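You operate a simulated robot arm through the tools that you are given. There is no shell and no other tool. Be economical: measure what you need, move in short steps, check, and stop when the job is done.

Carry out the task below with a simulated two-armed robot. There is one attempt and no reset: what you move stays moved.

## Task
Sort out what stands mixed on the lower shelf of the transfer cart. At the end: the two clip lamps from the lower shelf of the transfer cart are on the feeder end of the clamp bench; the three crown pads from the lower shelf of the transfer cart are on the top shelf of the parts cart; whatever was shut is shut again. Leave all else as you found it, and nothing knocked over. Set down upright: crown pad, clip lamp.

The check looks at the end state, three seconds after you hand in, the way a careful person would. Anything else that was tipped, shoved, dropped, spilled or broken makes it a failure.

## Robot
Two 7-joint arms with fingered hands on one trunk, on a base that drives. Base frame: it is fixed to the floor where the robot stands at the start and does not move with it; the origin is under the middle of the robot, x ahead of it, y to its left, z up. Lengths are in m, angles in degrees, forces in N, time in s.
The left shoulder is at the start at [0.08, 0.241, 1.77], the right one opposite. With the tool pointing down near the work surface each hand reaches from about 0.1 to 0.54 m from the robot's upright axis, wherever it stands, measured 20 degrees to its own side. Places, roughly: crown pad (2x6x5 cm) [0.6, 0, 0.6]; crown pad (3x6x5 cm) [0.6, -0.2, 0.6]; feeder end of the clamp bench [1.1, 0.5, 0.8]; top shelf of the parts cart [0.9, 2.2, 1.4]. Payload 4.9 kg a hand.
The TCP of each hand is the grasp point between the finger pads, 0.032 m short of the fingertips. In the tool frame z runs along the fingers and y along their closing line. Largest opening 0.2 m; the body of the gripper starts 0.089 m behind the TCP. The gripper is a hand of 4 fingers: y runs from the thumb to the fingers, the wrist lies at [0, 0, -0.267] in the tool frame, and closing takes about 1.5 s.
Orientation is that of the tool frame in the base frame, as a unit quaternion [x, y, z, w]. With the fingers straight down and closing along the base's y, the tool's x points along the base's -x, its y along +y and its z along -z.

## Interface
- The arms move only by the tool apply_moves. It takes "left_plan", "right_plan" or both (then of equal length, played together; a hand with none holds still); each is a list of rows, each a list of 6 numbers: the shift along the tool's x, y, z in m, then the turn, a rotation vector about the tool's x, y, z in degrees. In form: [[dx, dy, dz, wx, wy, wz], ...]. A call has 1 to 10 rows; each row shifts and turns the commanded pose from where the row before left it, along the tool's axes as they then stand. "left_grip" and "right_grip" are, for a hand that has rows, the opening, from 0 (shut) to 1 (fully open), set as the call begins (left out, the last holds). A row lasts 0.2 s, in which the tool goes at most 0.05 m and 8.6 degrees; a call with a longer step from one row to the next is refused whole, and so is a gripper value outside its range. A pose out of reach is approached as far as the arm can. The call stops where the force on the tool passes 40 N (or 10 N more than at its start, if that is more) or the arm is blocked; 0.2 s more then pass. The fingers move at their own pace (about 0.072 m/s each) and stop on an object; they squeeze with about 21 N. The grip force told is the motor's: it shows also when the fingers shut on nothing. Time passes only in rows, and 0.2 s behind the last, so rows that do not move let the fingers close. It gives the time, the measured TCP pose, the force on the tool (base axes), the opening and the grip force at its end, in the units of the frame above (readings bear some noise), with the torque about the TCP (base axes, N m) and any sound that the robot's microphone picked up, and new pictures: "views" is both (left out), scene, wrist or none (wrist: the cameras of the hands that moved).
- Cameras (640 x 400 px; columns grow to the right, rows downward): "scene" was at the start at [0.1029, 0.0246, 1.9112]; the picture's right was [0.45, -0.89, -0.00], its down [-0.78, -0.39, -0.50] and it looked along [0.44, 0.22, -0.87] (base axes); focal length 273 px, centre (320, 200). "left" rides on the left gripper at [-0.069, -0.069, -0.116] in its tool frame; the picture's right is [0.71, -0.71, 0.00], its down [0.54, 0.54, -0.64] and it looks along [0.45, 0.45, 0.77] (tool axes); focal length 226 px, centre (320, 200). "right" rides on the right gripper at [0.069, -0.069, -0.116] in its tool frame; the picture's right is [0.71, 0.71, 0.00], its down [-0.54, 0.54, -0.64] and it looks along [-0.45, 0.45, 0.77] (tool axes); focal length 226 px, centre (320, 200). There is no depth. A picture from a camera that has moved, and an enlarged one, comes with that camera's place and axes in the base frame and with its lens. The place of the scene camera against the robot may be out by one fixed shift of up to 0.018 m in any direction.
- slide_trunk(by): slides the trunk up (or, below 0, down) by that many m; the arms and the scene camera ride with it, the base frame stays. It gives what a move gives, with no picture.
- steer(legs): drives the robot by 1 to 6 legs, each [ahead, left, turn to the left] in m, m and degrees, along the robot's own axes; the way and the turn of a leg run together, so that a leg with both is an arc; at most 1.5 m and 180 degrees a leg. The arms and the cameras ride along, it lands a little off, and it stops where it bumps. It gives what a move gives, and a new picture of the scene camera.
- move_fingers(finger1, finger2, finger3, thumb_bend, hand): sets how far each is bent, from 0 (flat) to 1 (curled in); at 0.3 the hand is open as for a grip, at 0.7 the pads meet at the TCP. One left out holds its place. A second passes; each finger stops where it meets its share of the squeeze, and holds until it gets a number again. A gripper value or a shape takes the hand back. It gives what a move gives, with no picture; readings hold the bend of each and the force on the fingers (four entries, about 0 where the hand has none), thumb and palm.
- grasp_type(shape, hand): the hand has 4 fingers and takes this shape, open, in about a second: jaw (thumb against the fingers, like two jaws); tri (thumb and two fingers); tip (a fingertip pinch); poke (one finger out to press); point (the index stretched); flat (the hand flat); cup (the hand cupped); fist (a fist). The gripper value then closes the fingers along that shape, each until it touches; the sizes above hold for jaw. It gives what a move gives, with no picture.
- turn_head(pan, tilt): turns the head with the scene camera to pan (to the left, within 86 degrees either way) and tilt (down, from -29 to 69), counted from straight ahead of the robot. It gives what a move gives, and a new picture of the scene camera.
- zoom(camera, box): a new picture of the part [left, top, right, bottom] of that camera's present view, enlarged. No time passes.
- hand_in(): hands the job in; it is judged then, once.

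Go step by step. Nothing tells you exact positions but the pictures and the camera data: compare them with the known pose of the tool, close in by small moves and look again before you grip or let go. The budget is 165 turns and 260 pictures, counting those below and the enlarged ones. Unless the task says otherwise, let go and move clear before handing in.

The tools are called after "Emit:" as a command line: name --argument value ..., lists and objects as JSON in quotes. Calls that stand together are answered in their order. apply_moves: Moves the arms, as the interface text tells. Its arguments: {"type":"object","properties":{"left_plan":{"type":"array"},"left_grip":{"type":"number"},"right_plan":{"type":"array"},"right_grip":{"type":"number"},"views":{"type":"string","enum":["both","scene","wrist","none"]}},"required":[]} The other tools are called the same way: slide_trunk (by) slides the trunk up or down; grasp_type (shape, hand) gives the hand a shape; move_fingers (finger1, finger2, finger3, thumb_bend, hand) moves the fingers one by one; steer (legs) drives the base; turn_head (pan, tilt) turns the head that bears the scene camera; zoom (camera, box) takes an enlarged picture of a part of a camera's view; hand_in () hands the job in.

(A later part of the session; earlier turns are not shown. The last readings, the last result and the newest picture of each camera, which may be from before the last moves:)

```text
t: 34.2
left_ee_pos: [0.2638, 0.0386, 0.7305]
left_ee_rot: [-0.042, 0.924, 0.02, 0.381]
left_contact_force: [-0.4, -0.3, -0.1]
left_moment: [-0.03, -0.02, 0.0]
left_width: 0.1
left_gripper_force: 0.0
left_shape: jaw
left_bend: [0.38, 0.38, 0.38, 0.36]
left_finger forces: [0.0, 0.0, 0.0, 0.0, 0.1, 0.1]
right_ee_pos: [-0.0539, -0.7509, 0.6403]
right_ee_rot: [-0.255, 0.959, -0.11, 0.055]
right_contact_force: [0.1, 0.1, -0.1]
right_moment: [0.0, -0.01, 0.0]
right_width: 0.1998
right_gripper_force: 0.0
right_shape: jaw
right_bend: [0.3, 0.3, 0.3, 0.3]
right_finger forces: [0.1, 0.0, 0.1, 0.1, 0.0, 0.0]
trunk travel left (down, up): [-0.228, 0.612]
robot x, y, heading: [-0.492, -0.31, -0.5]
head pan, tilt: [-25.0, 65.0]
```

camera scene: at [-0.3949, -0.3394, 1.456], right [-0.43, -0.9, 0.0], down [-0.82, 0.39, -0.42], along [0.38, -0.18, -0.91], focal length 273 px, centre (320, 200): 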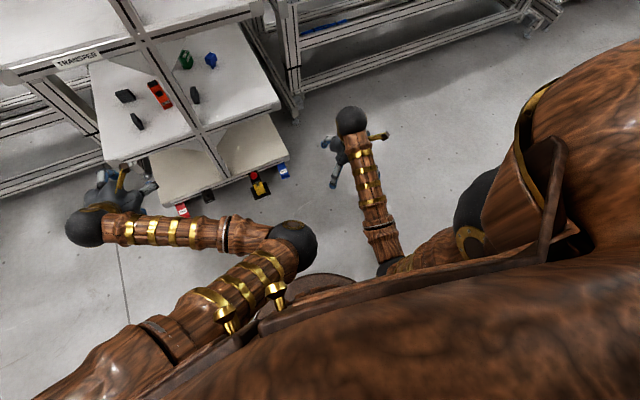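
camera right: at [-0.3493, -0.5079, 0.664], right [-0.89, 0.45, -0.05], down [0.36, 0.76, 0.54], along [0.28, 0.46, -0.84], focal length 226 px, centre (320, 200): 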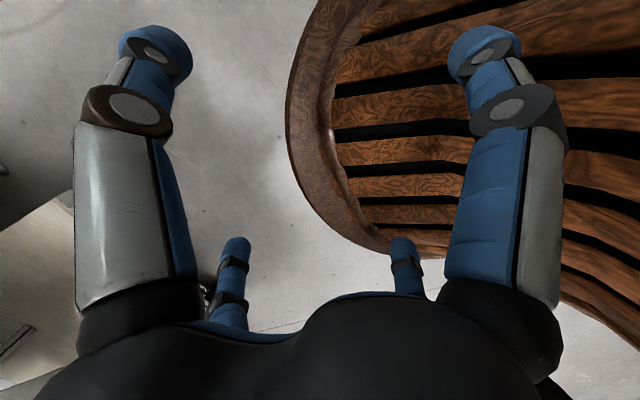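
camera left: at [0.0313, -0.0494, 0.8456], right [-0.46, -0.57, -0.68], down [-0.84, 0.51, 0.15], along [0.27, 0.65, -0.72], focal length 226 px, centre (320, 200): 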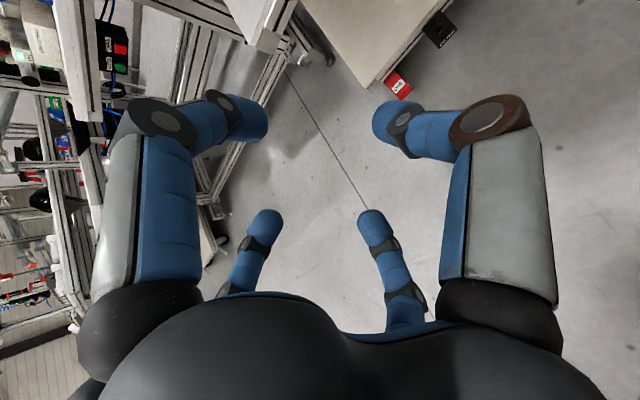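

Emit:
steer --legs '[[0.2, -0.04, 0.5]]'

Emit:
turn_head --pan 15 --tilt 55

Emit:
zoom --camera "left" --box '[0, 0, 640, 400]'

```text
t: 35.8
left_ee_pos: [0.4611, 0.0058, 0.73]
left_ee_rot: [-0.048, 0.923, 0.022, 0.38]
left_contact_force: [-0.1, -0.2, -0.1]
left_moment: [0.01, 0.0, 0.01]
left_width: 0.0999
left_gripper_force: 0.1
left_shape: jaw
left_bend: [0.38, 0.38, 0.38, 0.36]
left_finger forces: [0.0, 0.1, 0.0, 0.0, 0.0, 0.0]
right_ee_pos: [0.1512, -0.7866, 0.6398]
right_ee_rot: [-0.261, 0.957, -0.11, 0.054]
right_contact_force: [0.3, -0.2, 1.3]
right_moment: [0.0, 0.0, -0.04]
right_width: 0.2002
right_gripper_force: 0.1
right_shape: jaw
right_bend: [0.3, 0.3, 0.3, 0.3]
right_finger forces: [0.1, 0.0, 0.0, 0.0, 0.0, 0.0]
trunk travel left (down, up): [-0.228, 0.612]
robot x, y, heading: [-0.2894, -0.3496, 0.1]
head pan, tilt: [-25.0, 65.0]
camera scene: at [-0.1926, -0.3799, 1.4559], right [-0.42, -0.91, 0.0], down [-0.82, 0.38, -0.42], along [0.38, -0.18, -0.91], focal length 273 px, centre (320, 200)
```

scene: 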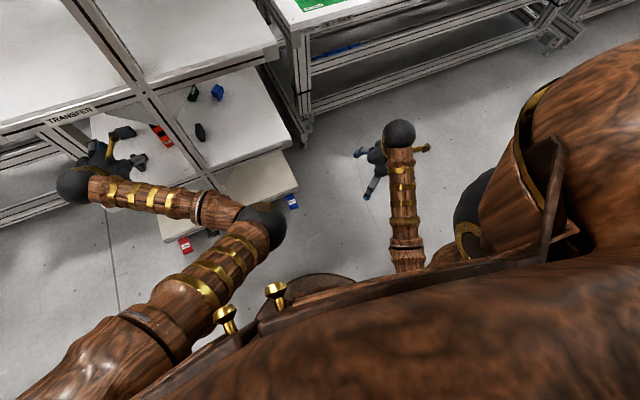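

```text
t: 36.9
left_ee_pos: [0.4611, 0.0061, 0.7306]
left_ee_rot: [-0.048, 0.923, 0.022, 0.381]
left_contact_force: [0.4, -0.2, -0.2]
left_moment: [-0.02, 0.02, 0.01]
left_width: 0.1
left_gripper_force: 0.0
left_shape: jaw
left_bend: [0.38, 0.38, 0.38, 0.36]
left_finger forces: [0.0, 0.1, 0.1, 0.0, 0.1, 0.0]
right_ee_pos: [0.1514, -0.7865, 0.6397]
right_ee_rot: [-0.261, 0.958, -0.108, 0.056]
right_contact_force: [-0.2, -0.5, -0.4]
right_moment: [-0.04, -0.02, 0.05]
right_width: 0.2002
right_gripper_force: 0.1
right_shape: jaw
right_bend: [0.3, 0.3, 0.3, 0.3]
right_finger forces: [0.1, 0.0, 0.0, 0.0, 0.1, 0.0]
trunk travel left (down, up): [-0.228, 0.612]
robot x, y, heading: [-0.2945, -0.3515, 0.5]
head pan, tilt: [15.0, 55.0]
camera scene: at [-0.1789, -0.3355, 1.4675], right [0.26, -0.97, 0.0], down [-0.79, -0.21, -0.57], along [0.55, 0.15, -0.82], focal length 273 px, centre (320, 200)
```

scene: 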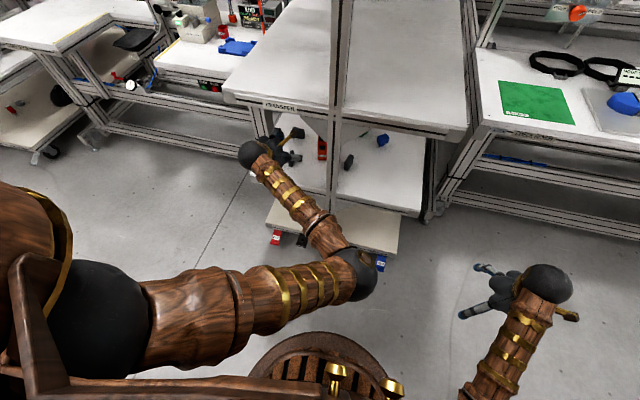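

```text
1.00 times, centred on (320, 200) of left (not enlarged: the box is as wide or as high as the picture)
camera zoom: at [0.4344, -0.0665, 0.8609], right [-0.42, -0.75, -0.5], down [-0.89, 0.45, 0.08], along [0.17, 0.48, -0.86], focal length 226 px, centre (320, 200)
```

zoom: 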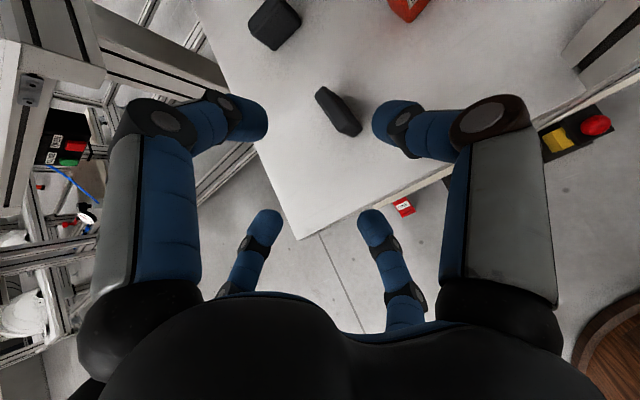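

The wrist view is good: black pad ahead and slightly below. The hand appears to have four digits around the palm; I check how the pinch shape arranges them.

Emit:
grasp_type --shape "tip" --hand "left"

Emit:
zoom --camera "left" --box '[0, 0, 640, 400]'

```text
t: 37.8
left_ee_pos: [0.46, 0.0059, 0.7321]
left_ee_rot: [-0.048, 0.923, 0.022, 0.381]
left_contact_force: [0.1, -0.1, -0.4]
left_moment: [0.0, 0.02, 0.0]
left_width: 0.1996
left_gripper_force: 0.0
left_shape: tip
left_bend: [0.16, 0.3, 0.16, 0.3]
left_finger forces: [0.0, 0.1, 0.0, 0.0, 0.0, 0.1]
right_ee_pos: [0.1506, -0.7885, 0.6394]
right_ee_rot: [-0.26, 0.958, -0.109, 0.055]
right_contact_force: [0.5, 0.0, -1.1]
right_moment: [0.01, -0.02, 0.05]
right_width: 0.2003
right_gripper_force: 0.1
right_shape: jaw
right_bend: [0.3, 0.3, 0.3, 0.3]
right_finger forces: [0.1, 0.1, 0.0, 0.0, 0.0, 0.1]
trunk travel left (down, up): [-0.228, 0.612]
robot x, y, heading: [-0.2934, -0.3502, 0.1]
head pan, tilt: [15.0, 55.0]
```

```text
1.00 times, centred on (320, 200) of left (not enlarged: the box is as wide or as high as the picture)
camera zoom: at [0.4343, -0.0665, 0.8609], right [-0.42, -0.75, -0.5], down [-0.89, 0.45, 0.08], along [0.17, 0.48, -0.86], focal length 226 px, centre (320, 200)
```

zoom: 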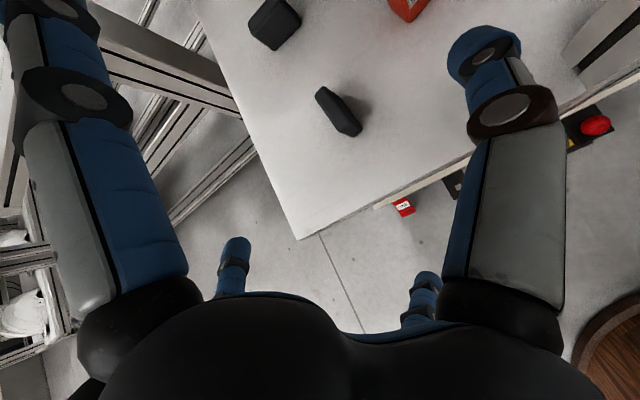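

Tip uses the thumb and finger2 along y, while finger1/3 lie along ±x. I curl finger1 and 3 in to see whether they clear the way.

Emit:
move_fingers --hand "left" --finger1 1 --finger3 1 --finger2 0.38 --thumb_bend 0.38

Emit:
zoom --camera "left" --box '[0, 0, 640, 400]'

Emit:
zoom --camera "scene" --box '[230, 90, 390, 190]'

```text
t: 38.8
left_ee_pos: [0.4598, 0.0074, 0.7306]
left_ee_rot: [-0.048, 0.923, 0.021, 0.382]
left_contact_force: [-0.5, 0.2, 0.0]
left_moment: [0.01, 0.03, 0.02]
left_width: 0.0761
left_gripper_force: 0.0
left_shape: fingers
left_bend: [0.72, 0.38, 0.72, 0.38]
left_finger forces: [0.1, 0.0, 0.1, 0.1, 0.1, 0.0]
right_ee_pos: [0.1508, -0.7856, 0.64]
right_ee_rot: [-0.261, 0.958, -0.109, 0.055]
right_contact_force: [0.0, -0.5, 0.1]
right_moment: [-0.04, 0.04, 0.01]
right_width: 0.2003
right_gripper_force: 0.0
right_shape: jaw
right_bend: [0.3, 0.3, 0.3, 0.3]
right_finger forces: [0.0, 0.0, 0.0, 0.1, 0.1, 0.1]
trunk travel left (down, up): [-0.228, 0.612]
robot x, y, heading: [-0.2939, -0.3464, 0.2]
head pan, tilt: [15.0, 55.0]
```

```text
1.00 times, centred on (320, 200) of left (not enlarged: the box is as wide or as high as the picture)
camera zoom: at [0.4343, -0.0665, 0.8609], right [-0.42, -0.75, -0.5], down [-0.89, 0.45, 0.08], along [0.17, 0.48, -0.86], focal length 226 px, centre (320, 200)
```

zoom: 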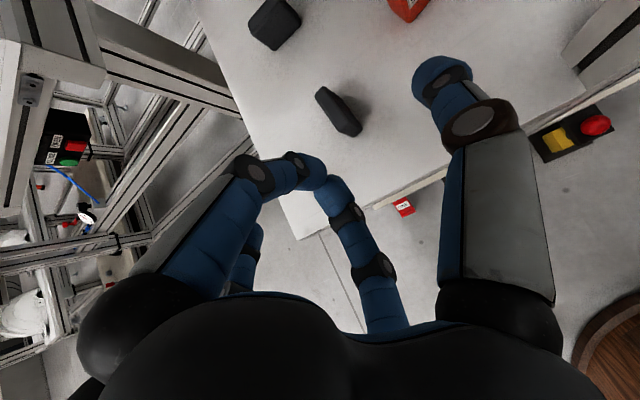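

```text
4.00 times, centred on (310, 140) of scene
camera zoom: at [-0.1791, -0.3354, 1.4676], right [0.26, -0.97, 0.0], down [-0.79, -0.21, -0.57], along [0.55, 0.15, -0.82], focal length 1092 px, centre (360, 440)
```

zoom: 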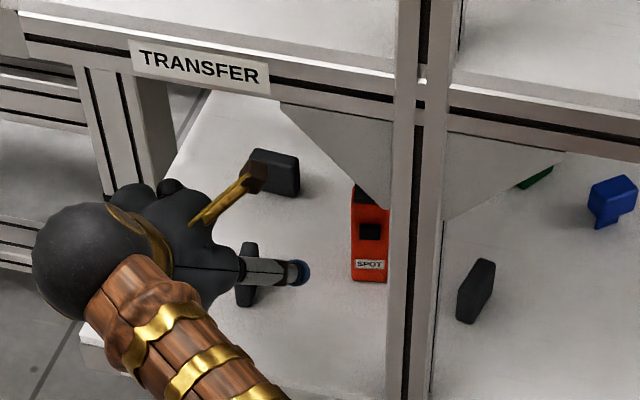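

Finger1 and 3 met each other in the middle. I try opening finger1 flat and curling finger3 fully.

Emit:
move_fingers --hand "left" --finger1 0 --finger3 1

Emit:
zoom --camera "left" --box '[0, 0, 640, 400]'

```text
t: 39.8
left_ee_pos: [0.4603, 0.0059, 0.7299]
left_ee_rot: [-0.048, 0.923, 0.022, 0.381]
left_contact_force: [-0.4, 0.0, 0.3]
left_moment: [0.01, -0.01, -0.01]
left_width: 0.1534
left_gripper_force: 0.0
left_shape: fingers
left_bend: [0.01, 0.38, 1.0, 0.38]
left_finger forces: [0.1, 0.0, 0.1, 0.0, 0.1, 0.0]
right_ee_pos: [0.1503, -0.7878, 0.6405]
right_ee_rot: [-0.261, 0.958, -0.109, 0.056]
right_contact_force: [0.4, -0.1, 0.4]
right_moment: [-0.03, 0.02, -0.01]
right_width: 0.2001
right_gripper_force: 0.1
right_shape: jaw
right_bend: [0.3, 0.3, 0.3, 0.3]
right_finger forces: [0.0, 0.0, 0.0, 0.0, 0.0, 0.0]
trunk travel left (down, up): [-0.228, 0.612]
robot x, y, heading: [-0.2903, -0.3476, 0.2]
head pan, tilt: [15.0, 55.0]
```

```text
1.00 times, centred on (320, 200) of left (not enlarged: the box is as wide or as high as the picture)
camera zoom: at [0.4343, -0.0665, 0.8609], right [-0.42, -0.75, -0.5], down [-0.89, 0.45, 0.08], along [0.17, 0.48, -0.86], focal length 226 px, centre (320, 200)
```

zoom: 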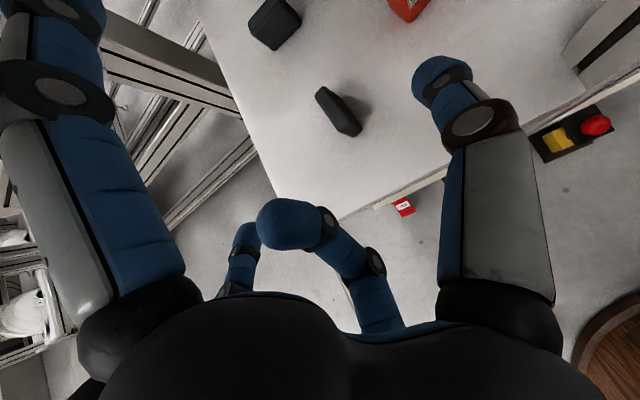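

Finger1 is the upper one, finger3 the lower. The pad is yawed ~17°, centre ≈(0.55,−0.01). I open finger3 flat (it will hang outside the edge), yaw the hand to match and go to a pre-grasp pose.

Emit:
move_fingers --hand "left" --finger1 0 --finger3 0 --finger2 0.42 --thumb_bend 0.42

Emit:
apply_moves --left_plan '[[0, 0, 0, -4.2, 2.5, -4.2], [0, 0, 0, -4.2, 2.5, -4.2], [-0.003, -0.021, 0.013, 0, 0, 0], [-0.003, -0.021, 0.013, 0, 0, 0], [0, 0, 0, 0, 0, 0]]' --views "both"

```text
t: 40.8
left_ee_pos: [0.4605, 0.0068, 0.7312]
left_ee_rot: [-0.048, 0.923, 0.021, 0.382]
left_contact_force: [-0.7, -0.5, 0.1]
left_moment: [-0.04, 0.01, -0.03]
left_width: 0.1486
left_gripper_force: 0.0
left_shape: fingers
left_bend: [0.01, 0.42, 0.01, 0.42]
left_finger forces: [0.0, 0.0, 0.1, 0.1, 0.0, 0.1]
right_ee_pos: [0.1517, -0.786, 0.6398]
right_ee_rot: [-0.261, 0.958, -0.11, 0.056]
right_contact_force: [-1.1, 0.3, -0.2]
right_moment: [-0.02, 0.01, -0.01]
right_width: 0.1999
right_gripper_force: 0.0
right_shape: jaw
right_bend: [0.3, 0.3, 0.3, 0.3]
right_finger forces: [0.1, 0.0, 0.1, 0.0, 0.0, 0.1]
trunk travel left (down, up): [-0.228, 0.612]
robot x, y, heading: [-0.2957, -0.3514, 0.4]
head pan, tilt: [15.0, 55.0]
```

```text
t: 42.0
left_ee_pos: [0.4925, -0.0251, 0.715]
left_ee_rot: [-0.143, 0.929, 0.059, 0.337]
left_contact_force: [0.3, 0.6, 0.2]
left_moment: [0.02, 0.01, -0.03]
left_width: 0.1485
left_gripper_force: 0.1
left_shape: fingers
left_bend: [0.01, 0.42, 0.01, 0.42]
left_finger forces: [0.0, 0.0, 0.0, 0.0, 0.0, 0.0]
right_ee_pos: [0.1513, -0.7867, 0.6414]
right_ee_rot: [-0.26, 0.958, -0.109, 0.055]
right_contact_force: [0.4, 0.1, 0.3]
right_moment: [-0.02, -0.01, 0.0]
right_width: 0.1999
right_gripper_force: 0.0
right_shape: jaw
right_bend: [0.3, 0.3, 0.3, 0.3]
right_finger forces: [0.1, 0.0, 0.2, 0.1, 0.0, 0.0]
trunk travel left (down, up): [-0.228, 0.612]
robot x, y, heading: [-0.2919, -0.3491, 0.3]
head pan, tilt: [15.0, 55.0]
camera scene: at [-0.1793, -0.3352, 1.4676], right [0.26, -0.97, 0.0], down [-0.79, -0.21, -0.57], along [0.55, 0.15, -0.82], focal length 273 px, centre (320, 200)
camera left: at [0.4927, -0.1002, 0.8466], right [-0.3, -0.83, -0.46], down [-0.95, 0.26, 0.15], along [-0.01, 0.49, -0.87], focal length 226 px, centre (320, 200)
```

scene: 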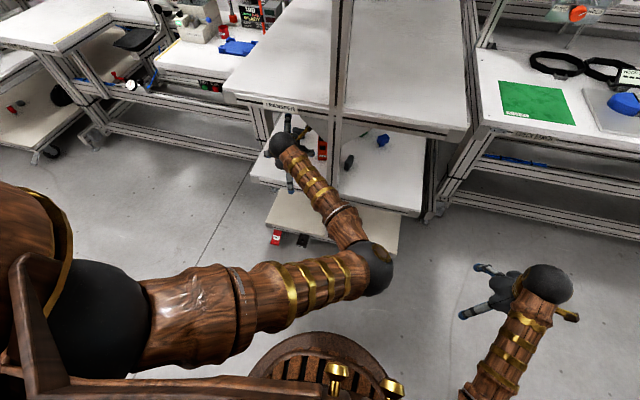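
left: 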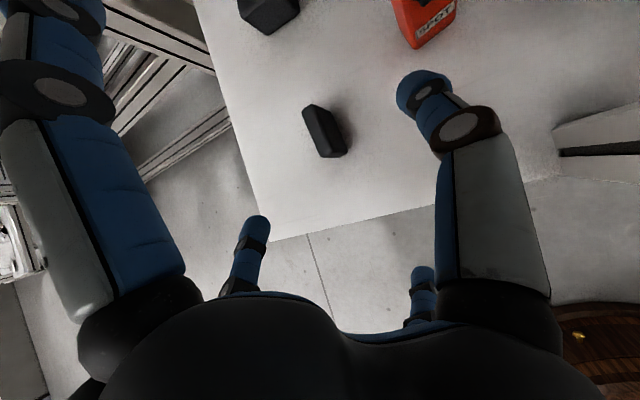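

Emit:
zoom --camera "left" --box '[260, 80, 420, 180]'

```text
4.00 times, centred on (340, 130) of left
camera zoom: at [0.4927, -0.1002, 0.8466], right [-0.3, -0.83, -0.46], down [-0.95, 0.26, 0.15], along [-0.01, 0.49, -0.87], focal length 904 px, centre (240, 480)
```

zoom: 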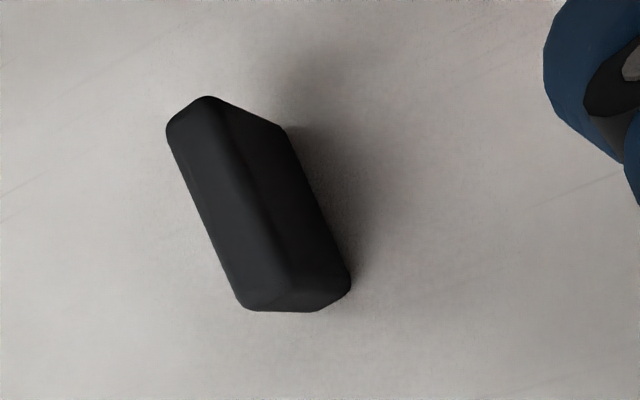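

Emit:
apply_moves --left_plan '[[0, 0, 0, 3.7, 0, 4.4], [0, 0, 0, 3.7, 0, 4.4], [-0.003, 0.0076, 0.02, 0, 0, 0], [0, 0, 0.02, 0, 0, 0], [0, 0, 0, 0, 0, 0]]' --views "wrist"

```text
t: 43.2
left_ee_pos: [0.5185, -0.0154, 0.6868]
left_ee_rot: [-0.049, 0.939, 0.024, 0.34]
left_contact_force: [0.2, 0.4, 0.1]
left_moment: [0.02, 0.0, 0.01]
left_width: 0.1487
left_gripper_force: 0.0
left_shape: fingers
left_bend: [0.01, 0.42, 0.01, 0.42]
left_finger forces: [0.0, 0.1, 0.0, 0.0, 0.0, 0.0]
right_ee_pos: [0.1499, -0.7867, 0.6395]
right_ee_rot: [-0.262, 0.957, -0.109, 0.056]
right_contact_force: [-0.3, 0.8, -0.8]
right_moment: [-0.03, 0.02, 0.02]
right_width: 0.2
right_gripper_force: 0.0
right_shape: jaw
right_bend: [0.3, 0.3, 0.3, 0.3]
right_finger forces: [0.0, 0.0, 0.0, 0.0, 0.0, 0.0]
trunk travel left (down, up): [-0.228, 0.612]
robot x, y, heading: [-0.2936, -0.3509, 0.1]
head pan, tilt: [15.0, 55.0]
camera left: at [0.5052, -0.0884, 0.818], right [-0.46, -0.76, -0.46], down [-0.88, 0.44, 0.15], along [0.09, 0.48, -0.87], focal length 226 px, centre (320, 200)
```

left: 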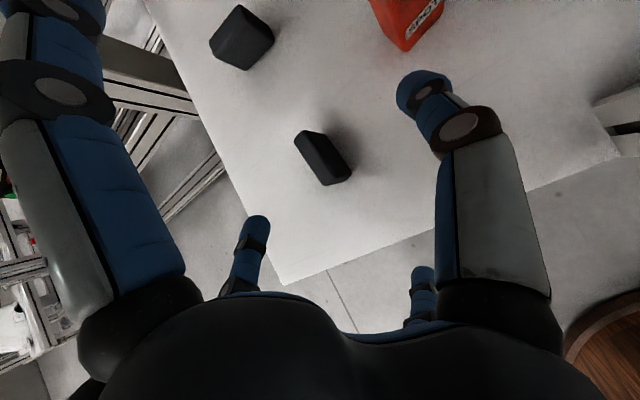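

Emit:
apply_moves --left_plan '[[0, 0, 0.02, 0, 0, 0], [0, 0, 0.022, 0, 0, 0], [0, 0, 0, 0, 0, 0]]' --views "wrist"

Emit:
move_fingers --hand "left" --finger2 0.62 --thumb_bend 0.62

Emit:
zoom --camera "left" --box '[160, 60, 480, 260]'

```text
t: 44.0
left_ee_pos: [0.5455, -0.0117, 0.655]
left_ee_rot: [-0.051, 0.939, 0.026, 0.339]
left_contact_force: [-0.6, -0.5, -0.2]
left_moment: [0.02, -0.01, -0.02]
left_width: 0.1487
left_gripper_force: 0.3
left_shape: fingers
left_bend: [0.01, 0.42, 0.0, 0.42]
left_finger forces: [0.1, 0.1, 0.1, 0.0, 0.0, 0.0]
right_ee_pos: [0.1496, -0.787, 0.6395]
right_ee_rot: [-0.262, 0.957, -0.109, 0.055]
right_contact_force: [0.5, 0.8, 0.8]
right_moment: [-0.04, 0.02, 0.02]
right_width: 0.1997
right_gripper_force: 0.0
right_shape: jaw
right_bend: [0.3, 0.3, 0.3, 0.3]
right_finger forces: [0.0, 0.0, 0.0, 0.0, 0.1, 0.0]
trunk travel left (down, up): [-0.228, 0.612]
robot x, y, heading: [-0.2925, -0.3503, 0.4]
head pan, tilt: [15.0, 55.0]
camera left: at [0.5319, -0.0852, 0.7861], right [-0.46, -0.76, -0.46], down [-0.88, 0.44, 0.15], along [0.09, 0.48, -0.87], focal length 226 px, centre (320, 200)
```

left: 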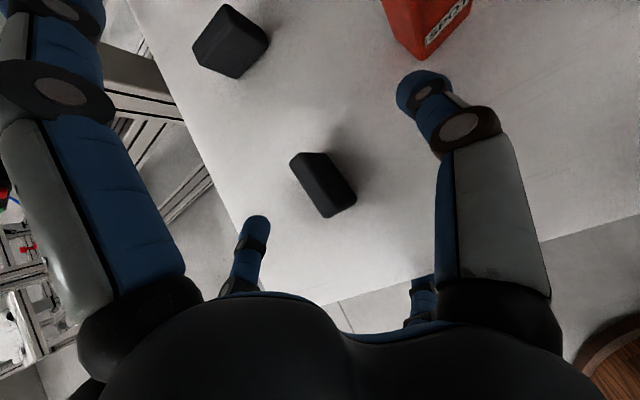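

```text
t: 45.0
left_ee_pos: [0.5448, -0.0117, 0.6545]
left_ee_rot: [-0.05, 0.939, 0.024, 0.339]
left_contact_force: [-0.1, 1.1, -0.6]
left_moment: [0.0, 0.01, -0.01]
left_width: 0.1301
left_gripper_force: 0.4
left_shape: fingers
left_bend: [0.01, 0.62, 0.0, 0.62]
left_finger forces: [0.0, 0.1, 0.1, 0.0, 0.1, 0.0]
right_ee_pos: [0.1505, -0.7859, 0.6396]
right_ee_rot: [-0.26, 0.958, -0.109, 0.055]
right_contact_force: [-0.4, 0.5, -0.8]
right_moment: [0.0, -0.01, 0.0]
right_width: 0.2001
right_gripper_force: 0.1
right_shape: jaw
right_bend: [0.3, 0.3, 0.3, 0.3]
right_finger forces: [0.1, 0.0, 0.0, 0.0, 0.2, 0.1]
trunk travel left (down, up): [-0.228, 0.612]
robot x, y, heading: [-0.2913, -0.3472, 0.3]
head pan, tilt: [15.0, 55.0]
```

```text
2.00 times, centred on (320, 160) of left
camera zoom: at [0.532, -0.085, 0.786], right [-0.46, -0.76, -0.46], down [-0.88, 0.44, 0.15], along [0.09, 0.48, -0.87], focal length 452 px, centre (320, 280)
```

zoom: 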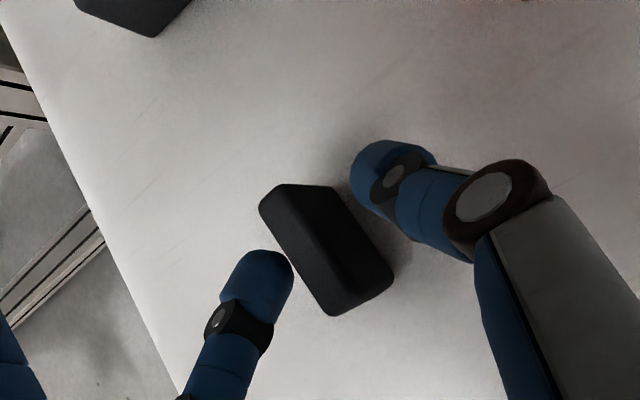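

Fingers straddle the pad. Closing.

Emit:
move_fingers --hand "left" --finger2 0.75 --thumb_bend 0.75

Emit:
zoom --camera "left" --box '[160, 60, 480, 260]'

```text
t: 46.0
left_ee_pos: [0.5455, -0.0121, 0.6541]
left_ee_rot: [-0.05, 0.939, 0.024, 0.34]
left_contact_force: [-0.1, 0.4, 0.1]
left_moment: [-0.04, 0.03, 0.0]
left_width: 0.1264
left_gripper_force: 8.2
left_shape: fingers
left_bend: [0.01, 0.65, 0.0, 0.72]
left_finger forces: [0.1, 8.4, 0.0, 0.0, 8.4, 0.0]
right_ee_pos: [0.1493, -0.7866, 0.6401]
right_ee_rot: [-0.262, 0.957, -0.11, 0.056]
right_contact_force: [-0.9, -0.4, -0.2]
right_moment: [-0.02, 0.03, 0.01]
right_width: 0.2001
right_gripper_force: 0.1
right_shape: jaw
right_bend: [0.3, 0.3, 0.3, 0.3]
right_finger forces: [0.0, 0.0, 0.0, 0.1, 0.0, 0.1]
trunk travel left (down, up): [-0.228, 0.612]
robot x, y, heading: [-0.2903, -0.35, 0.1]
head pan, tilt: [15.0, 55.0]
```

```text
2.00 times, centred on (320, 160) of left
camera zoom: at [0.532, -0.085, 0.786], right [-0.46, -0.76, -0.46], down [-0.88, 0.44, 0.15], along [0.09, 0.48, -0.87], focal length 452 px, centre (320, 280)
```

zoom: 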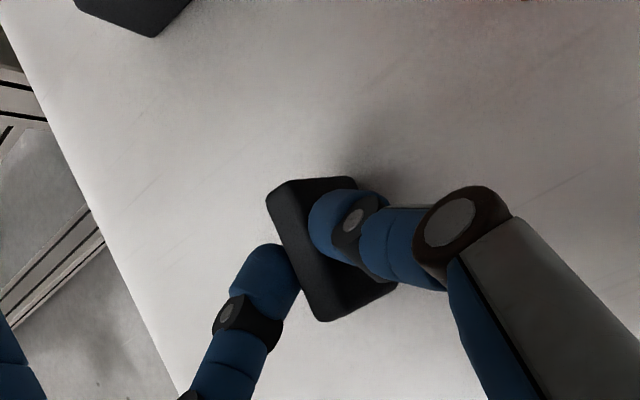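

Gripped. Lift gently.

Emit:
apply_moves --left_plan '[[-0.01, 0, -0.012, 0, 0, 0], [-0.02, 0, -0.024, 0, 0, 0], [-0.01, 0, -0.012, 0, 0, 0], [0, 0, 0, 0, 0, 0]]' --views "wrist"

```text
t: 47.0
left_ee_pos: [0.5473, -0.0111, 0.7158]
left_ee_rot: [-0.05, 0.939, 0.024, 0.34]
left_contact_force: [-0.1, 0.2, -0.8]
left_moment: [-0.05, -0.02, -0.01]
left_width: 0.1263
left_gripper_force: 8.7
left_shape: fingers
left_bend: [0.01, 0.65, 0.0, 0.72]
left_finger forces: [0.0, 8.3, 0.0, 0.1, 8.3, 0.0]
right_ee_pos: [0.1513, -0.7875, 0.6407]
right_ee_rot: [-0.26, 0.958, -0.11, 0.055]
right_contact_force: [-0.1, 1.3, -0.3]
right_moment: [-0.03, -0.01, -0.02]
right_width: 0.2
right_gripper_force: 0.0
right_shape: jaw
right_bend: [0.3, 0.3, 0.3, 0.3]
right_finger forces: [0.0, 0.0, 0.0, 0.0, 0.1, 0.1]
trunk travel left (down, up): [-0.228, 0.612]
robot x, y, heading: [-0.2923, -0.3478, 0.2]
head pan, tilt: [15.0, 55.0]
camera left: at [0.5325, -0.0852, 0.8477], right [-0.46, -0.76, -0.46], down [-0.88, 0.44, 0.15], along [0.09, 0.48, -0.87], focal length 226 px, centre (320, 200)
```

left: 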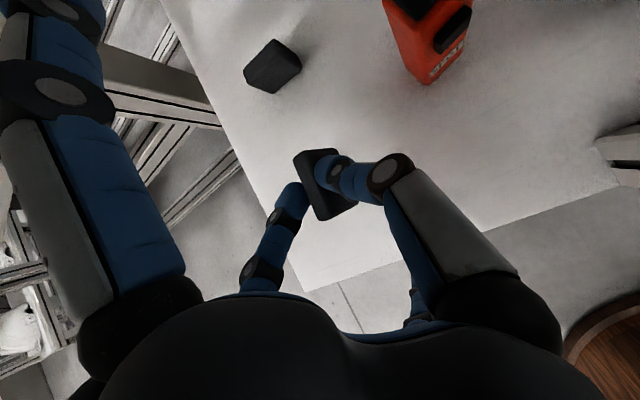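

Pad B is held cleanly. I back out of the cart and look at pad C to plan the right hand.

Emit:
steer --legs '[[-0.25, 0, 0]]'

Emit:
turn_head --pan 5 --tilt 35

Emit:
zoom --camera "scene" --box '[240, 160, 432, 280]'

```text
t: 48.8
left_ee_pos: [0.2975, -0.0108, 0.7163]
left_ee_rot: [-0.051, 0.939, 0.025, 0.339]
left_contact_force: [0.0, 0.8, 0.7]
left_moment: [-0.05, 0.01, 0.02]
left_width: 0.126
left_gripper_force: 8.2
left_shape: fingers
left_bend: [0.01, 0.65, 0.0, 0.72]
left_finger forces: [0.0, 8.2, 0.1, 0.0, 8.3, 0.0]
right_ee_pos: [-0.0962, -0.7855, 0.6416]
right_ee_rot: [-0.261, 0.957, -0.109, 0.055]
right_contact_force: [0.0, 0.7, 1.1]
right_moment: [0.0, -0.01, 0.0]
right_width: 0.2
right_gripper_force: 0.1
right_shape: jaw
right_bend: [0.3, 0.3, 0.3, 0.3]
right_finger forces: [0.0, 0.1, 0.0, 0.1, 0.1, 0.1]
trunk travel left (down, up): [-0.228, 0.612]
robot x, y, heading: [-0.5419, -0.349, -0.0]
head pan, tilt: [15.0, 55.0]
camera scene: at [-0.4284, -0.3359, 1.4676], right [0.26, -0.96, 0.0], down [-0.79, -0.22, -0.57], along [0.55, 0.15, -0.82], focal length 273 px, centre (320, 200)
```

scene: 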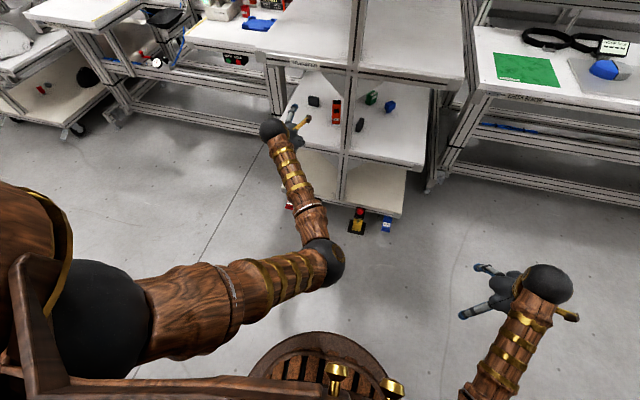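

```text
t: 49.6
left_ee_pos: [0.2981, -0.0107, 0.7155]
left_ee_rot: [-0.051, 0.939, 0.025, 0.34]
left_contact_force: [-0.3, 0.3, -1.5]
left_moment: [0.0, 0.01, 0.02]
left_width: 0.126
left_gripper_force: 8.7
left_shape: fingers
left_bend: [0.01, 0.65, 0.0, 0.72]
left_finger forces: [0.1, 8.3, 0.0, 0.0, 8.2, 0.0]
right_ee_pos: [-0.0962, -0.7864, 0.641]
right_ee_rot: [-0.262, 0.957, -0.11, 0.055]
right_contact_force: [0.0, 1.1, 0.3]
right_moment: [0.03, -0.03, -0.03]
right_width: 0.2003
right_gripper_force: 0.0
right_shape: jaw
right_bend: [0.3, 0.3, 0.3, 0.3]
right_finger forces: [0.1, 0.0, 0.0, 0.1, 0.0, 0.0]
trunk travel left (down, up): [-0.228, 0.612]
robot x, y, heading: [-0.5396, -0.3508, 0.2]
head pan, tilt: [5.0, 35.0]
camera scene: at [-0.4091, -0.3468, 1.4957], right [0.09, -1.0, 0.0], down [-0.57, -0.05, -0.82], along [0.81, 0.07, -0.57], focal length 273 px, centre (320, 200)
```

scene: 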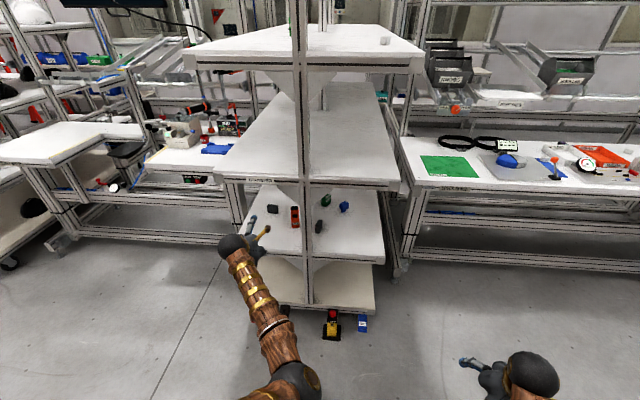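

```text
3.33 times, centred on (336, 220) of scene
camera zoom: at [-0.4091, -0.3468, 1.4957], right [0.09, -1.0, 0.0], down [-0.57, -0.05, -0.82], along [0.81, 0.07, -0.57], focal length 910 px, centre (267, 133)
```

zoom: 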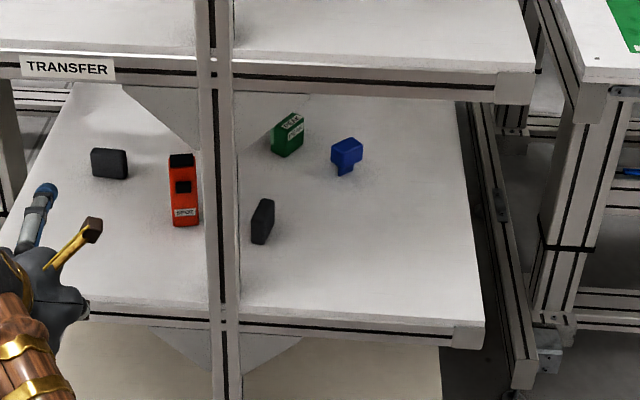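

Emit:
zoom --camera "scene" --box '[306, 214, 330, 238]'

Emit:
zoom --camera "scene" --box '[260, 194, 310, 244]'

```text
16.00 times, centred on (318, 226) of scene
camera zoom: at [-0.4091, -0.3468, 1.4957], right [0.09, -1.0, 0.0], down [-0.57, -0.05, -0.82], along [0.81, 0.07, -0.57], focal length 4367 px, centre (352, -216)
```

zoom: 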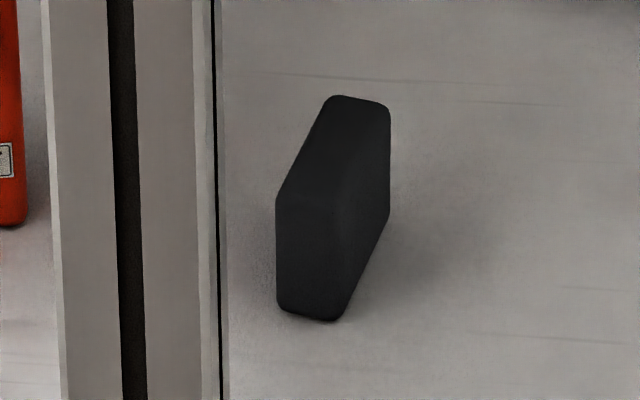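

```text
8.00 times, centred on (285, 219) of scene
camera zoom: at [-0.4091, -0.3468, 1.4957], right [0.09, -1.0, 0.0], down [-0.57, -0.05, -0.82], along [0.81, 0.07, -0.57], focal length 2183 px, centre (600, 48)
```

zoom: 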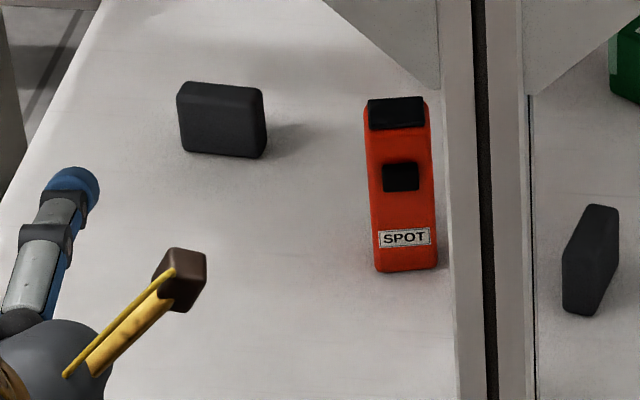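

Pad C is awkward behind the post, so I'll first deliver pad B. I raise the trunk and drive left towards the parts cart, staying back.

Emit:
slide_trunk --by 0.4

Emit:
steer --legs '[[-0.2, 0, 0], [0, 1.3, 0]]'

Emit:
turn_head --pan 35 --tilt 25

```text
t: 53.4
left_ee_pos: [0.297, -0.0122, 1.1158]
left_ee_rot: [-0.051, 0.939, 0.025, 0.34]
left_contact_force: [0.0, 0.3, 0.5]
left_moment: [-0.01, 0.02, 0.04]
left_width: 0.1264
left_gripper_force: 8.2
left_shape: fingers
left_bend: [0.01, 0.65, 0.0, 0.72]
left_finger forces: [0.0, 8.2, 0.0, 0.1, 8.4, 0.0]
right_ee_pos: [-0.0973, -0.7874, 1.0408]
right_ee_rot: [-0.262, 0.957, -0.109, 0.056]
right_contact_force: [-0.2, -0.2, 0.2]
right_moment: [-0.02, -0.01, -0.01]
right_width: 0.1999
right_gripper_force: 0.0
right_shape: jaw
right_bend: [0.3, 0.3, 0.3, 0.3]
right_finger forces: [0.1, 0.0, 0.0, 0.0, 0.0, 0.0]
trunk travel left (down, up): [-0.628, 0.212]
robot x, y, heading: [-0.5405, -0.3516, 0.4]
head pan, tilt: [5.0, 35.0]
```

```text
t: 61.0
left_ee_pos: [0.1001, 1.2677, 1.1161]
left_ee_rot: [-0.051, 0.939, 0.025, 0.339]
left_contact_force: [0.3, -0.3, 0.4]
left_moment: [-0.02, 0.0, 0.01]
left_width: 0.1262
left_gripper_force: 8.4
left_shape: fingers
left_bend: [0.01, 0.65, 0.0, 0.72]
left_finger forces: [0.0, 8.4, 0.0, 0.0, 8.3, 0.0]
right_ee_pos: [-0.2938, 0.4919, 1.0393]
right_ee_rot: [-0.263, 0.957, -0.109, 0.056]
right_contact_force: [0.6, -0.3, 0.7]
right_moment: [0.04, -0.01, 0.0]
right_width: 0.1998
right_gripper_force: 0.0
right_shape: jaw
right_bend: [0.3, 0.3, 0.3, 0.3]
right_finger forces: [0.1, 0.0, 0.0, 0.0, 0.0, 0.1]
trunk travel left (down, up): [-0.628, 0.212]
robot x, y, heading: [-0.739, 0.9306, 0.4]
head pan, tilt: [5.0, 35.0]
camera scene: at [-0.6068, 0.9305, 1.8958], right [0.09, -1.0, 0.0], down [-0.57, -0.05, -0.82], along [0.82, 0.08, -0.57], focal length 273 px, centre (320, 200)
```

scene: 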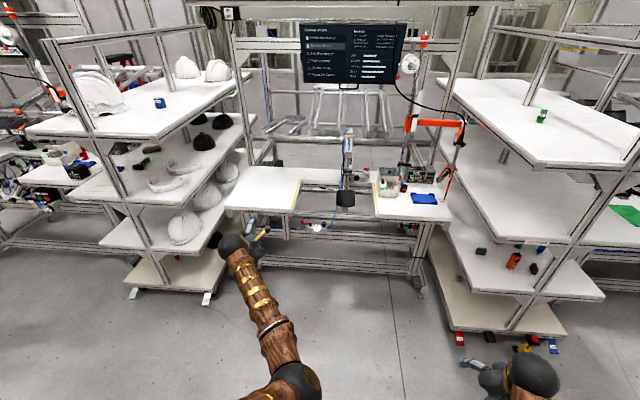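

```text
t: 62.0
left_ee_pos: [0.0986, 1.268, 1.116]
left_ee_rot: [-0.051, 0.939, 0.025, 0.34]
left_contact_force: [-0.2, 0.0, -0.1]
left_moment: [0.02, -0.03, -0.03]
left_width: 0.1262
left_gripper_force: 8.1
left_shape: fingers
left_bend: [0.01, 0.65, 0.0, 0.72]
left_finger forces: [0.0, 8.3, 0.0, 0.0, 8.3, 0.0]
right_ee_pos: [-0.2934, 0.4915, 1.0406]
right_ee_rot: [-0.261, 0.958, -0.109, 0.055]
right_contact_force: [0.5, 1.1, -0.3]
right_moment: [0.01, -0.01, 0.01]
right_width: 0.2
right_gripper_force: 0.1
right_shape: jaw
right_bend: [0.3, 0.3, 0.3, 0.3]
right_finger forces: [0.0, 0.0, 0.0, 0.0, 0.1, 0.1]
trunk travel left (down, up): [-0.628, 0.212]
robot x, y, heading: [-0.7342, 0.9278, 0.4]
head pan, tilt: [35.0, 25.0]
camera scene: at [-0.6192, 0.9766, 1.9115], right [0.58, -0.82, 0.0], down [-0.35, -0.24, -0.91], along [0.74, 0.52, -0.42], focal length 273 px, centre (320, 200)
```

scene: 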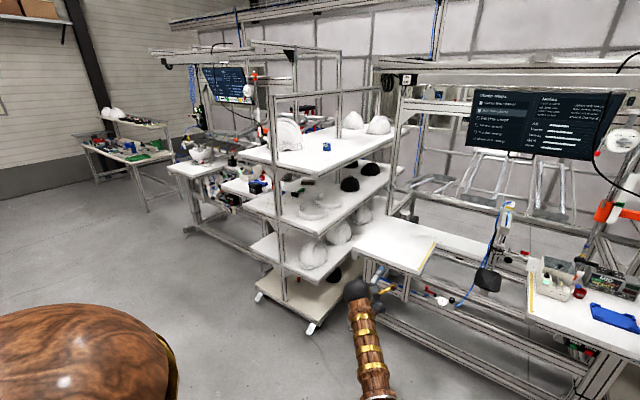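

Emit:
zoom --camera "scene" --box '[220, 90, 420, 215]'

```text
3.20 times, centred on (320, 152) of scene
camera zoom: at [-0.6192, 0.9766, 1.9115], right [0.58, -0.82, 0.0], down [-0.35, -0.24, -0.91], along [0.74, 0.52, -0.42], focal length 873 px, centre (320, 352)
```

zoom: 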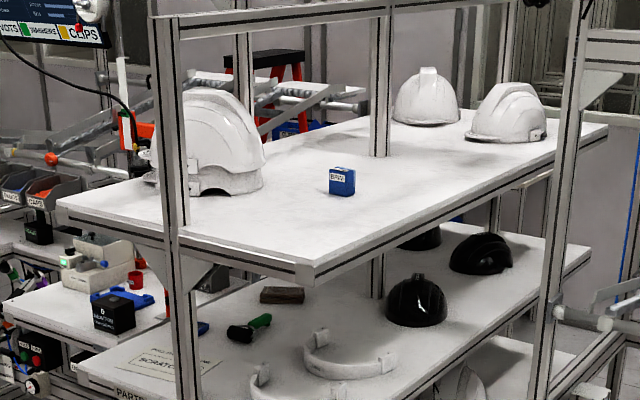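

The top shelf's front-right zone (right of the front post) is free. I raise the trunk fully and drive left so the left hand lines up with y≈2.0.

Emit:
slide_trunk --by 0.21

Emit:
steer --legs '[[0, 0.73, -0.4]]'

Emit:
turn_head --pan 15 --tilt 30

Emit:
zoom --camera "scene" --box '[200, 80, 520, 280]'

```text
t: 64.2
left_ee_pos: [0.0995, 1.2673, 1.3251]
left_ee_rot: [-0.051, 0.939, 0.025, 0.34]
left_contact_force: [0.0, 1.1, 0.3]
left_moment: [0.0, 0.0, -0.01]
left_width: 0.1262
left_gripper_force: 8.0
left_shape: fingers
left_bend: [0.01, 0.65, 0.0, 0.72]
left_finger forces: [0.0, 8.3, 0.0, 0.0, 8.3, 0.0]
right_ee_pos: [-0.2936, 0.4919, 1.2501]
right_ee_rot: [-0.262, 0.957, -0.11, 0.055]
right_contact_force: [-0.2, 0.0, -0.3]
right_moment: [-0.02, 0.0, -0.02]
right_width: 0.2
right_gripper_force: 0.2
right_shape: jaw
right_bend: [0.3, 0.3, 0.3, 0.3]
right_finger forces: [0.0, 0.0, 0.1, 0.0, 0.0, 0.1]
trunk travel left (down, up): [-0.838, 0.002]
robot x, y, heading: [-0.7399, 0.9298, 0.1]
head pan, tilt: [35.0, 25.0]
```

```text
t: 68.2
left_ee_pos: [0.1017, 1.989, 1.3262]
left_ee_rot: [-0.047, 0.939, 0.024, 0.34]
left_contact_force: [-0.2, -1.1, 1.7]
left_moment: [0.0, 0.0, 0.0]
left_width: 0.1263
left_gripper_force: 8.3
left_shape: fingers
left_bend: [0.01, 0.65, 0.0, 0.72]
left_finger forces: [0.0, 8.2, 0.1, 0.1, 8.3, 0.0]
right_ee_pos: [-0.2979, 1.2171, 1.2504]
right_ee_rot: [-0.259, 0.958, -0.108, 0.055]
right_contact_force: [-0.3, 0.5, 0.2]
right_moment: [0.02, 0.01, -0.01]
right_width: 0.1999
right_gripper_force: 0.1
right_shape: jaw
right_bend: [0.3, 0.3, 0.3, 0.3]
right_finger forces: [0.1, 0.0, 0.0, 0.0, 0.0, 0.0]
trunk travel left (down, up): [-0.838, 0.002]
robot x, y, heading: [-0.7395, 1.6552, 0.1]
head pan, tilt: [35.0, 25.0]
camera scene: at [-0.6199, 1.7022, 2.1216], right [0.57, -0.82, 0.0], down [-0.35, -0.24, -0.91], along [0.74, 0.52, -0.42], focal length 273 px, centre (320, 200)
```

scene: 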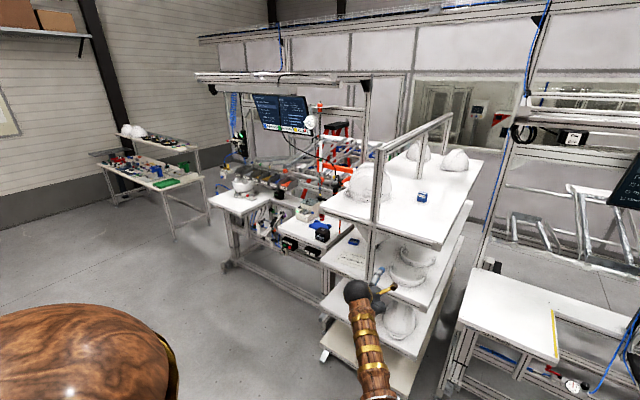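

```text
t: 69.0
left_ee_pos: [0.1008, 1.9916, 1.3263]
left_ee_rot: [-0.048, 0.939, 0.024, 0.34]
left_contact_force: [-0.2, 0.0, -0.9]
left_moment: [0.0, 0.0, -0.02]
left_width: 0.1263
left_gripper_force: 8.1
left_shape: fingers
left_bend: [0.01, 0.65, 0.0, 0.72]
left_finger forces: [0.0, 8.3, 0.0, 0.1, 8.3, 0.0]
right_ee_pos: [-0.2979, 1.2173, 1.2497]
right_ee_rot: [-0.259, 0.958, -0.109, 0.055]
right_contact_force: [1.3, -0.2, -0.2]
right_moment: [0.02, -0.01, 0.0]
right_width: 0.2001
right_gripper_force: 0.1
right_shape: jaw
right_bend: [0.3, 0.3, 0.3, 0.3]
right_finger forces: [0.0, 0.0, 0.0, 0.0, 0.0, 0.1]
trunk travel left (down, up): [-0.838, 0.002]
robot x, y, heading: [-0.7397, 1.6574, 0.0]
head pan, tilt: [15.0, 30.0]
camera scene: at [-0.6081, 1.6756, 2.1136], right [0.26, -0.97, 0.0], down [-0.48, -0.13, -0.87], along [0.84, 0.22, -0.5], focal length 273 px, centre (320, 200)
```

scene: 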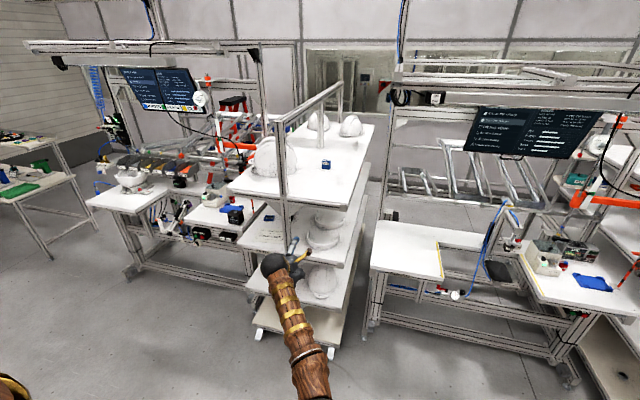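

```text
2.00 times, centred on (360, 180) of scene
camera zoom: at [-0.6081, 1.6756, 2.1136], right [0.26, -0.97, 0.0], down [-0.48, -0.13, -0.87], along [0.84, 0.22, -0.5], focal length 546 px, centre (240, 240)
```

zoom: 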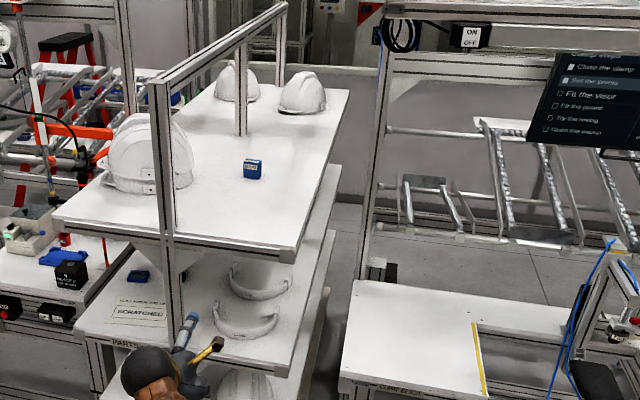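

Shelf top ≈1.39, front edge x≈0.60, post y≈2.19. I raise the arm, then drive forward to put the pad near (0.70, 2.0).

Emit:
apply_moves --left_plan '[[-0.029, 0, -0.035, 0, 0, 0], [-0.029, 0, -0.035, 0, 0, 0], [-0.029, 0, -0.035, 0, 0, 0], [-0.029, 0, -0.035, 0, 0, 0], [0, 0, 0, 0, 0, 0]]' --views "none"

```text
t: 70.2
left_ee_pos: [0.1015, 1.9872, 1.506]
left_ee_rot: [-0.049, 0.939, 0.024, 0.339]
left_contact_force: [-0.6, 0.0, 0.5]
left_moment: [-0.03, -0.03, 0.01]
left_width: 0.1261
left_gripper_force: 7.8
left_shape: fingers
left_bend: [0.01, 0.65, 0.0, 0.72]
left_finger forces: [0.0, 8.2, 0.0, 0.0, 8.3, 0.0]
right_ee_pos: [-0.2977, 1.2178, 1.2508]
right_ee_rot: [-0.259, 0.958, -0.11, 0.056]
right_contact_force: [0.3, 0.6, 0.3]
right_moment: [-0.02, -0.01, -0.02]
right_width: 0.2
right_gripper_force: 0.1
right_shape: jaw
right_bend: [0.3, 0.3, 0.3, 0.3]
right_finger forces: [0.0, 0.1, 0.0, 0.0, 0.1, 0.1]
trunk travel left (down, up): [-0.838, 0.002]
robot x, y, heading: [-0.741, 1.6581, 0.1]
head pan, tilt: [15.0, 30.0]
```

Emit:
steer --legs '[[0.55, 0.01, 0]]'

Emit:
zoom --camera "left" --box '[0, 0, 640, 400]'

```text
t: 73.4
left_ee_pos: [0.6453, 2.0032, 1.5086]
left_ee_rot: [-0.05, 0.939, 0.025, 0.34]
left_contact_force: [-0.5, 0.9, -0.4]
left_moment: [-0.02, -0.02, 0.01]
left_width: 0.1263
left_gripper_force: 8.7
left_shape: fingers
left_bend: [0.01, 0.65, 0.0, 0.72]
left_finger forces: [0.0, 8.3, 0.0, 0.0, 8.3, 0.1]
right_ee_pos: [0.2506, 1.2298, 1.2515]
right_ee_rot: [-0.261, 0.957, -0.111, 0.055]
right_contact_force: [-1.0, -0.3, 0.3]
right_moment: [0.02, -0.02, 0.03]
right_width: 0.2
right_gripper_force: 0.0
right_shape: jaw
right_bend: [0.3, 0.3, 0.3, 0.3]
right_finger forces: [0.0, 0.0, 0.0, 0.0, 0.0, 0.0]
trunk travel left (down, up): [-0.838, 0.002]
robot x, y, heading: [-0.1924, 1.6672, 0.1]
head pan, tilt: [15.0, 30.0]
camera scene: at [-0.0636, 1.6864, 2.1139], right [0.26, -0.97, 0.0], down [-0.48, -0.13, -0.87], along [0.84, 0.23, -0.5], focal length 273 px, centre (320, 200)
```

scene: 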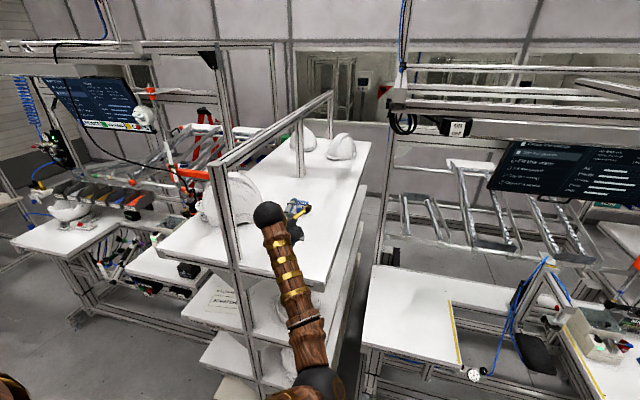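

```text
1.00 times, centred on (320, 200) of left (not enlarged: the box is as wide or as high as the picture)
camera zoom: at [0.6311, 1.9299, 1.6397], right [-0.46, -0.76, -0.46], down [-0.88, 0.44, 0.15], along [0.09, 0.48, -0.87], focal length 226 px, centre (320, 200)
```

zoom: 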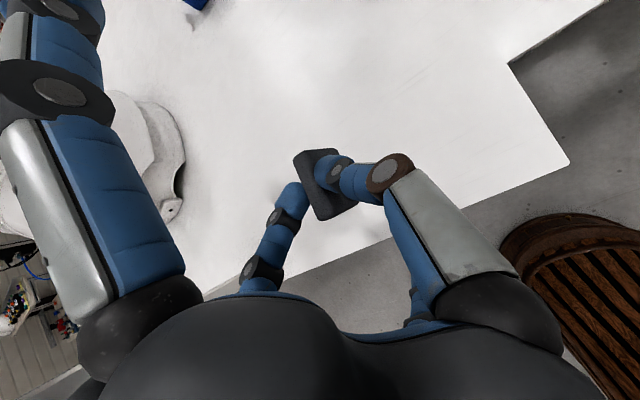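

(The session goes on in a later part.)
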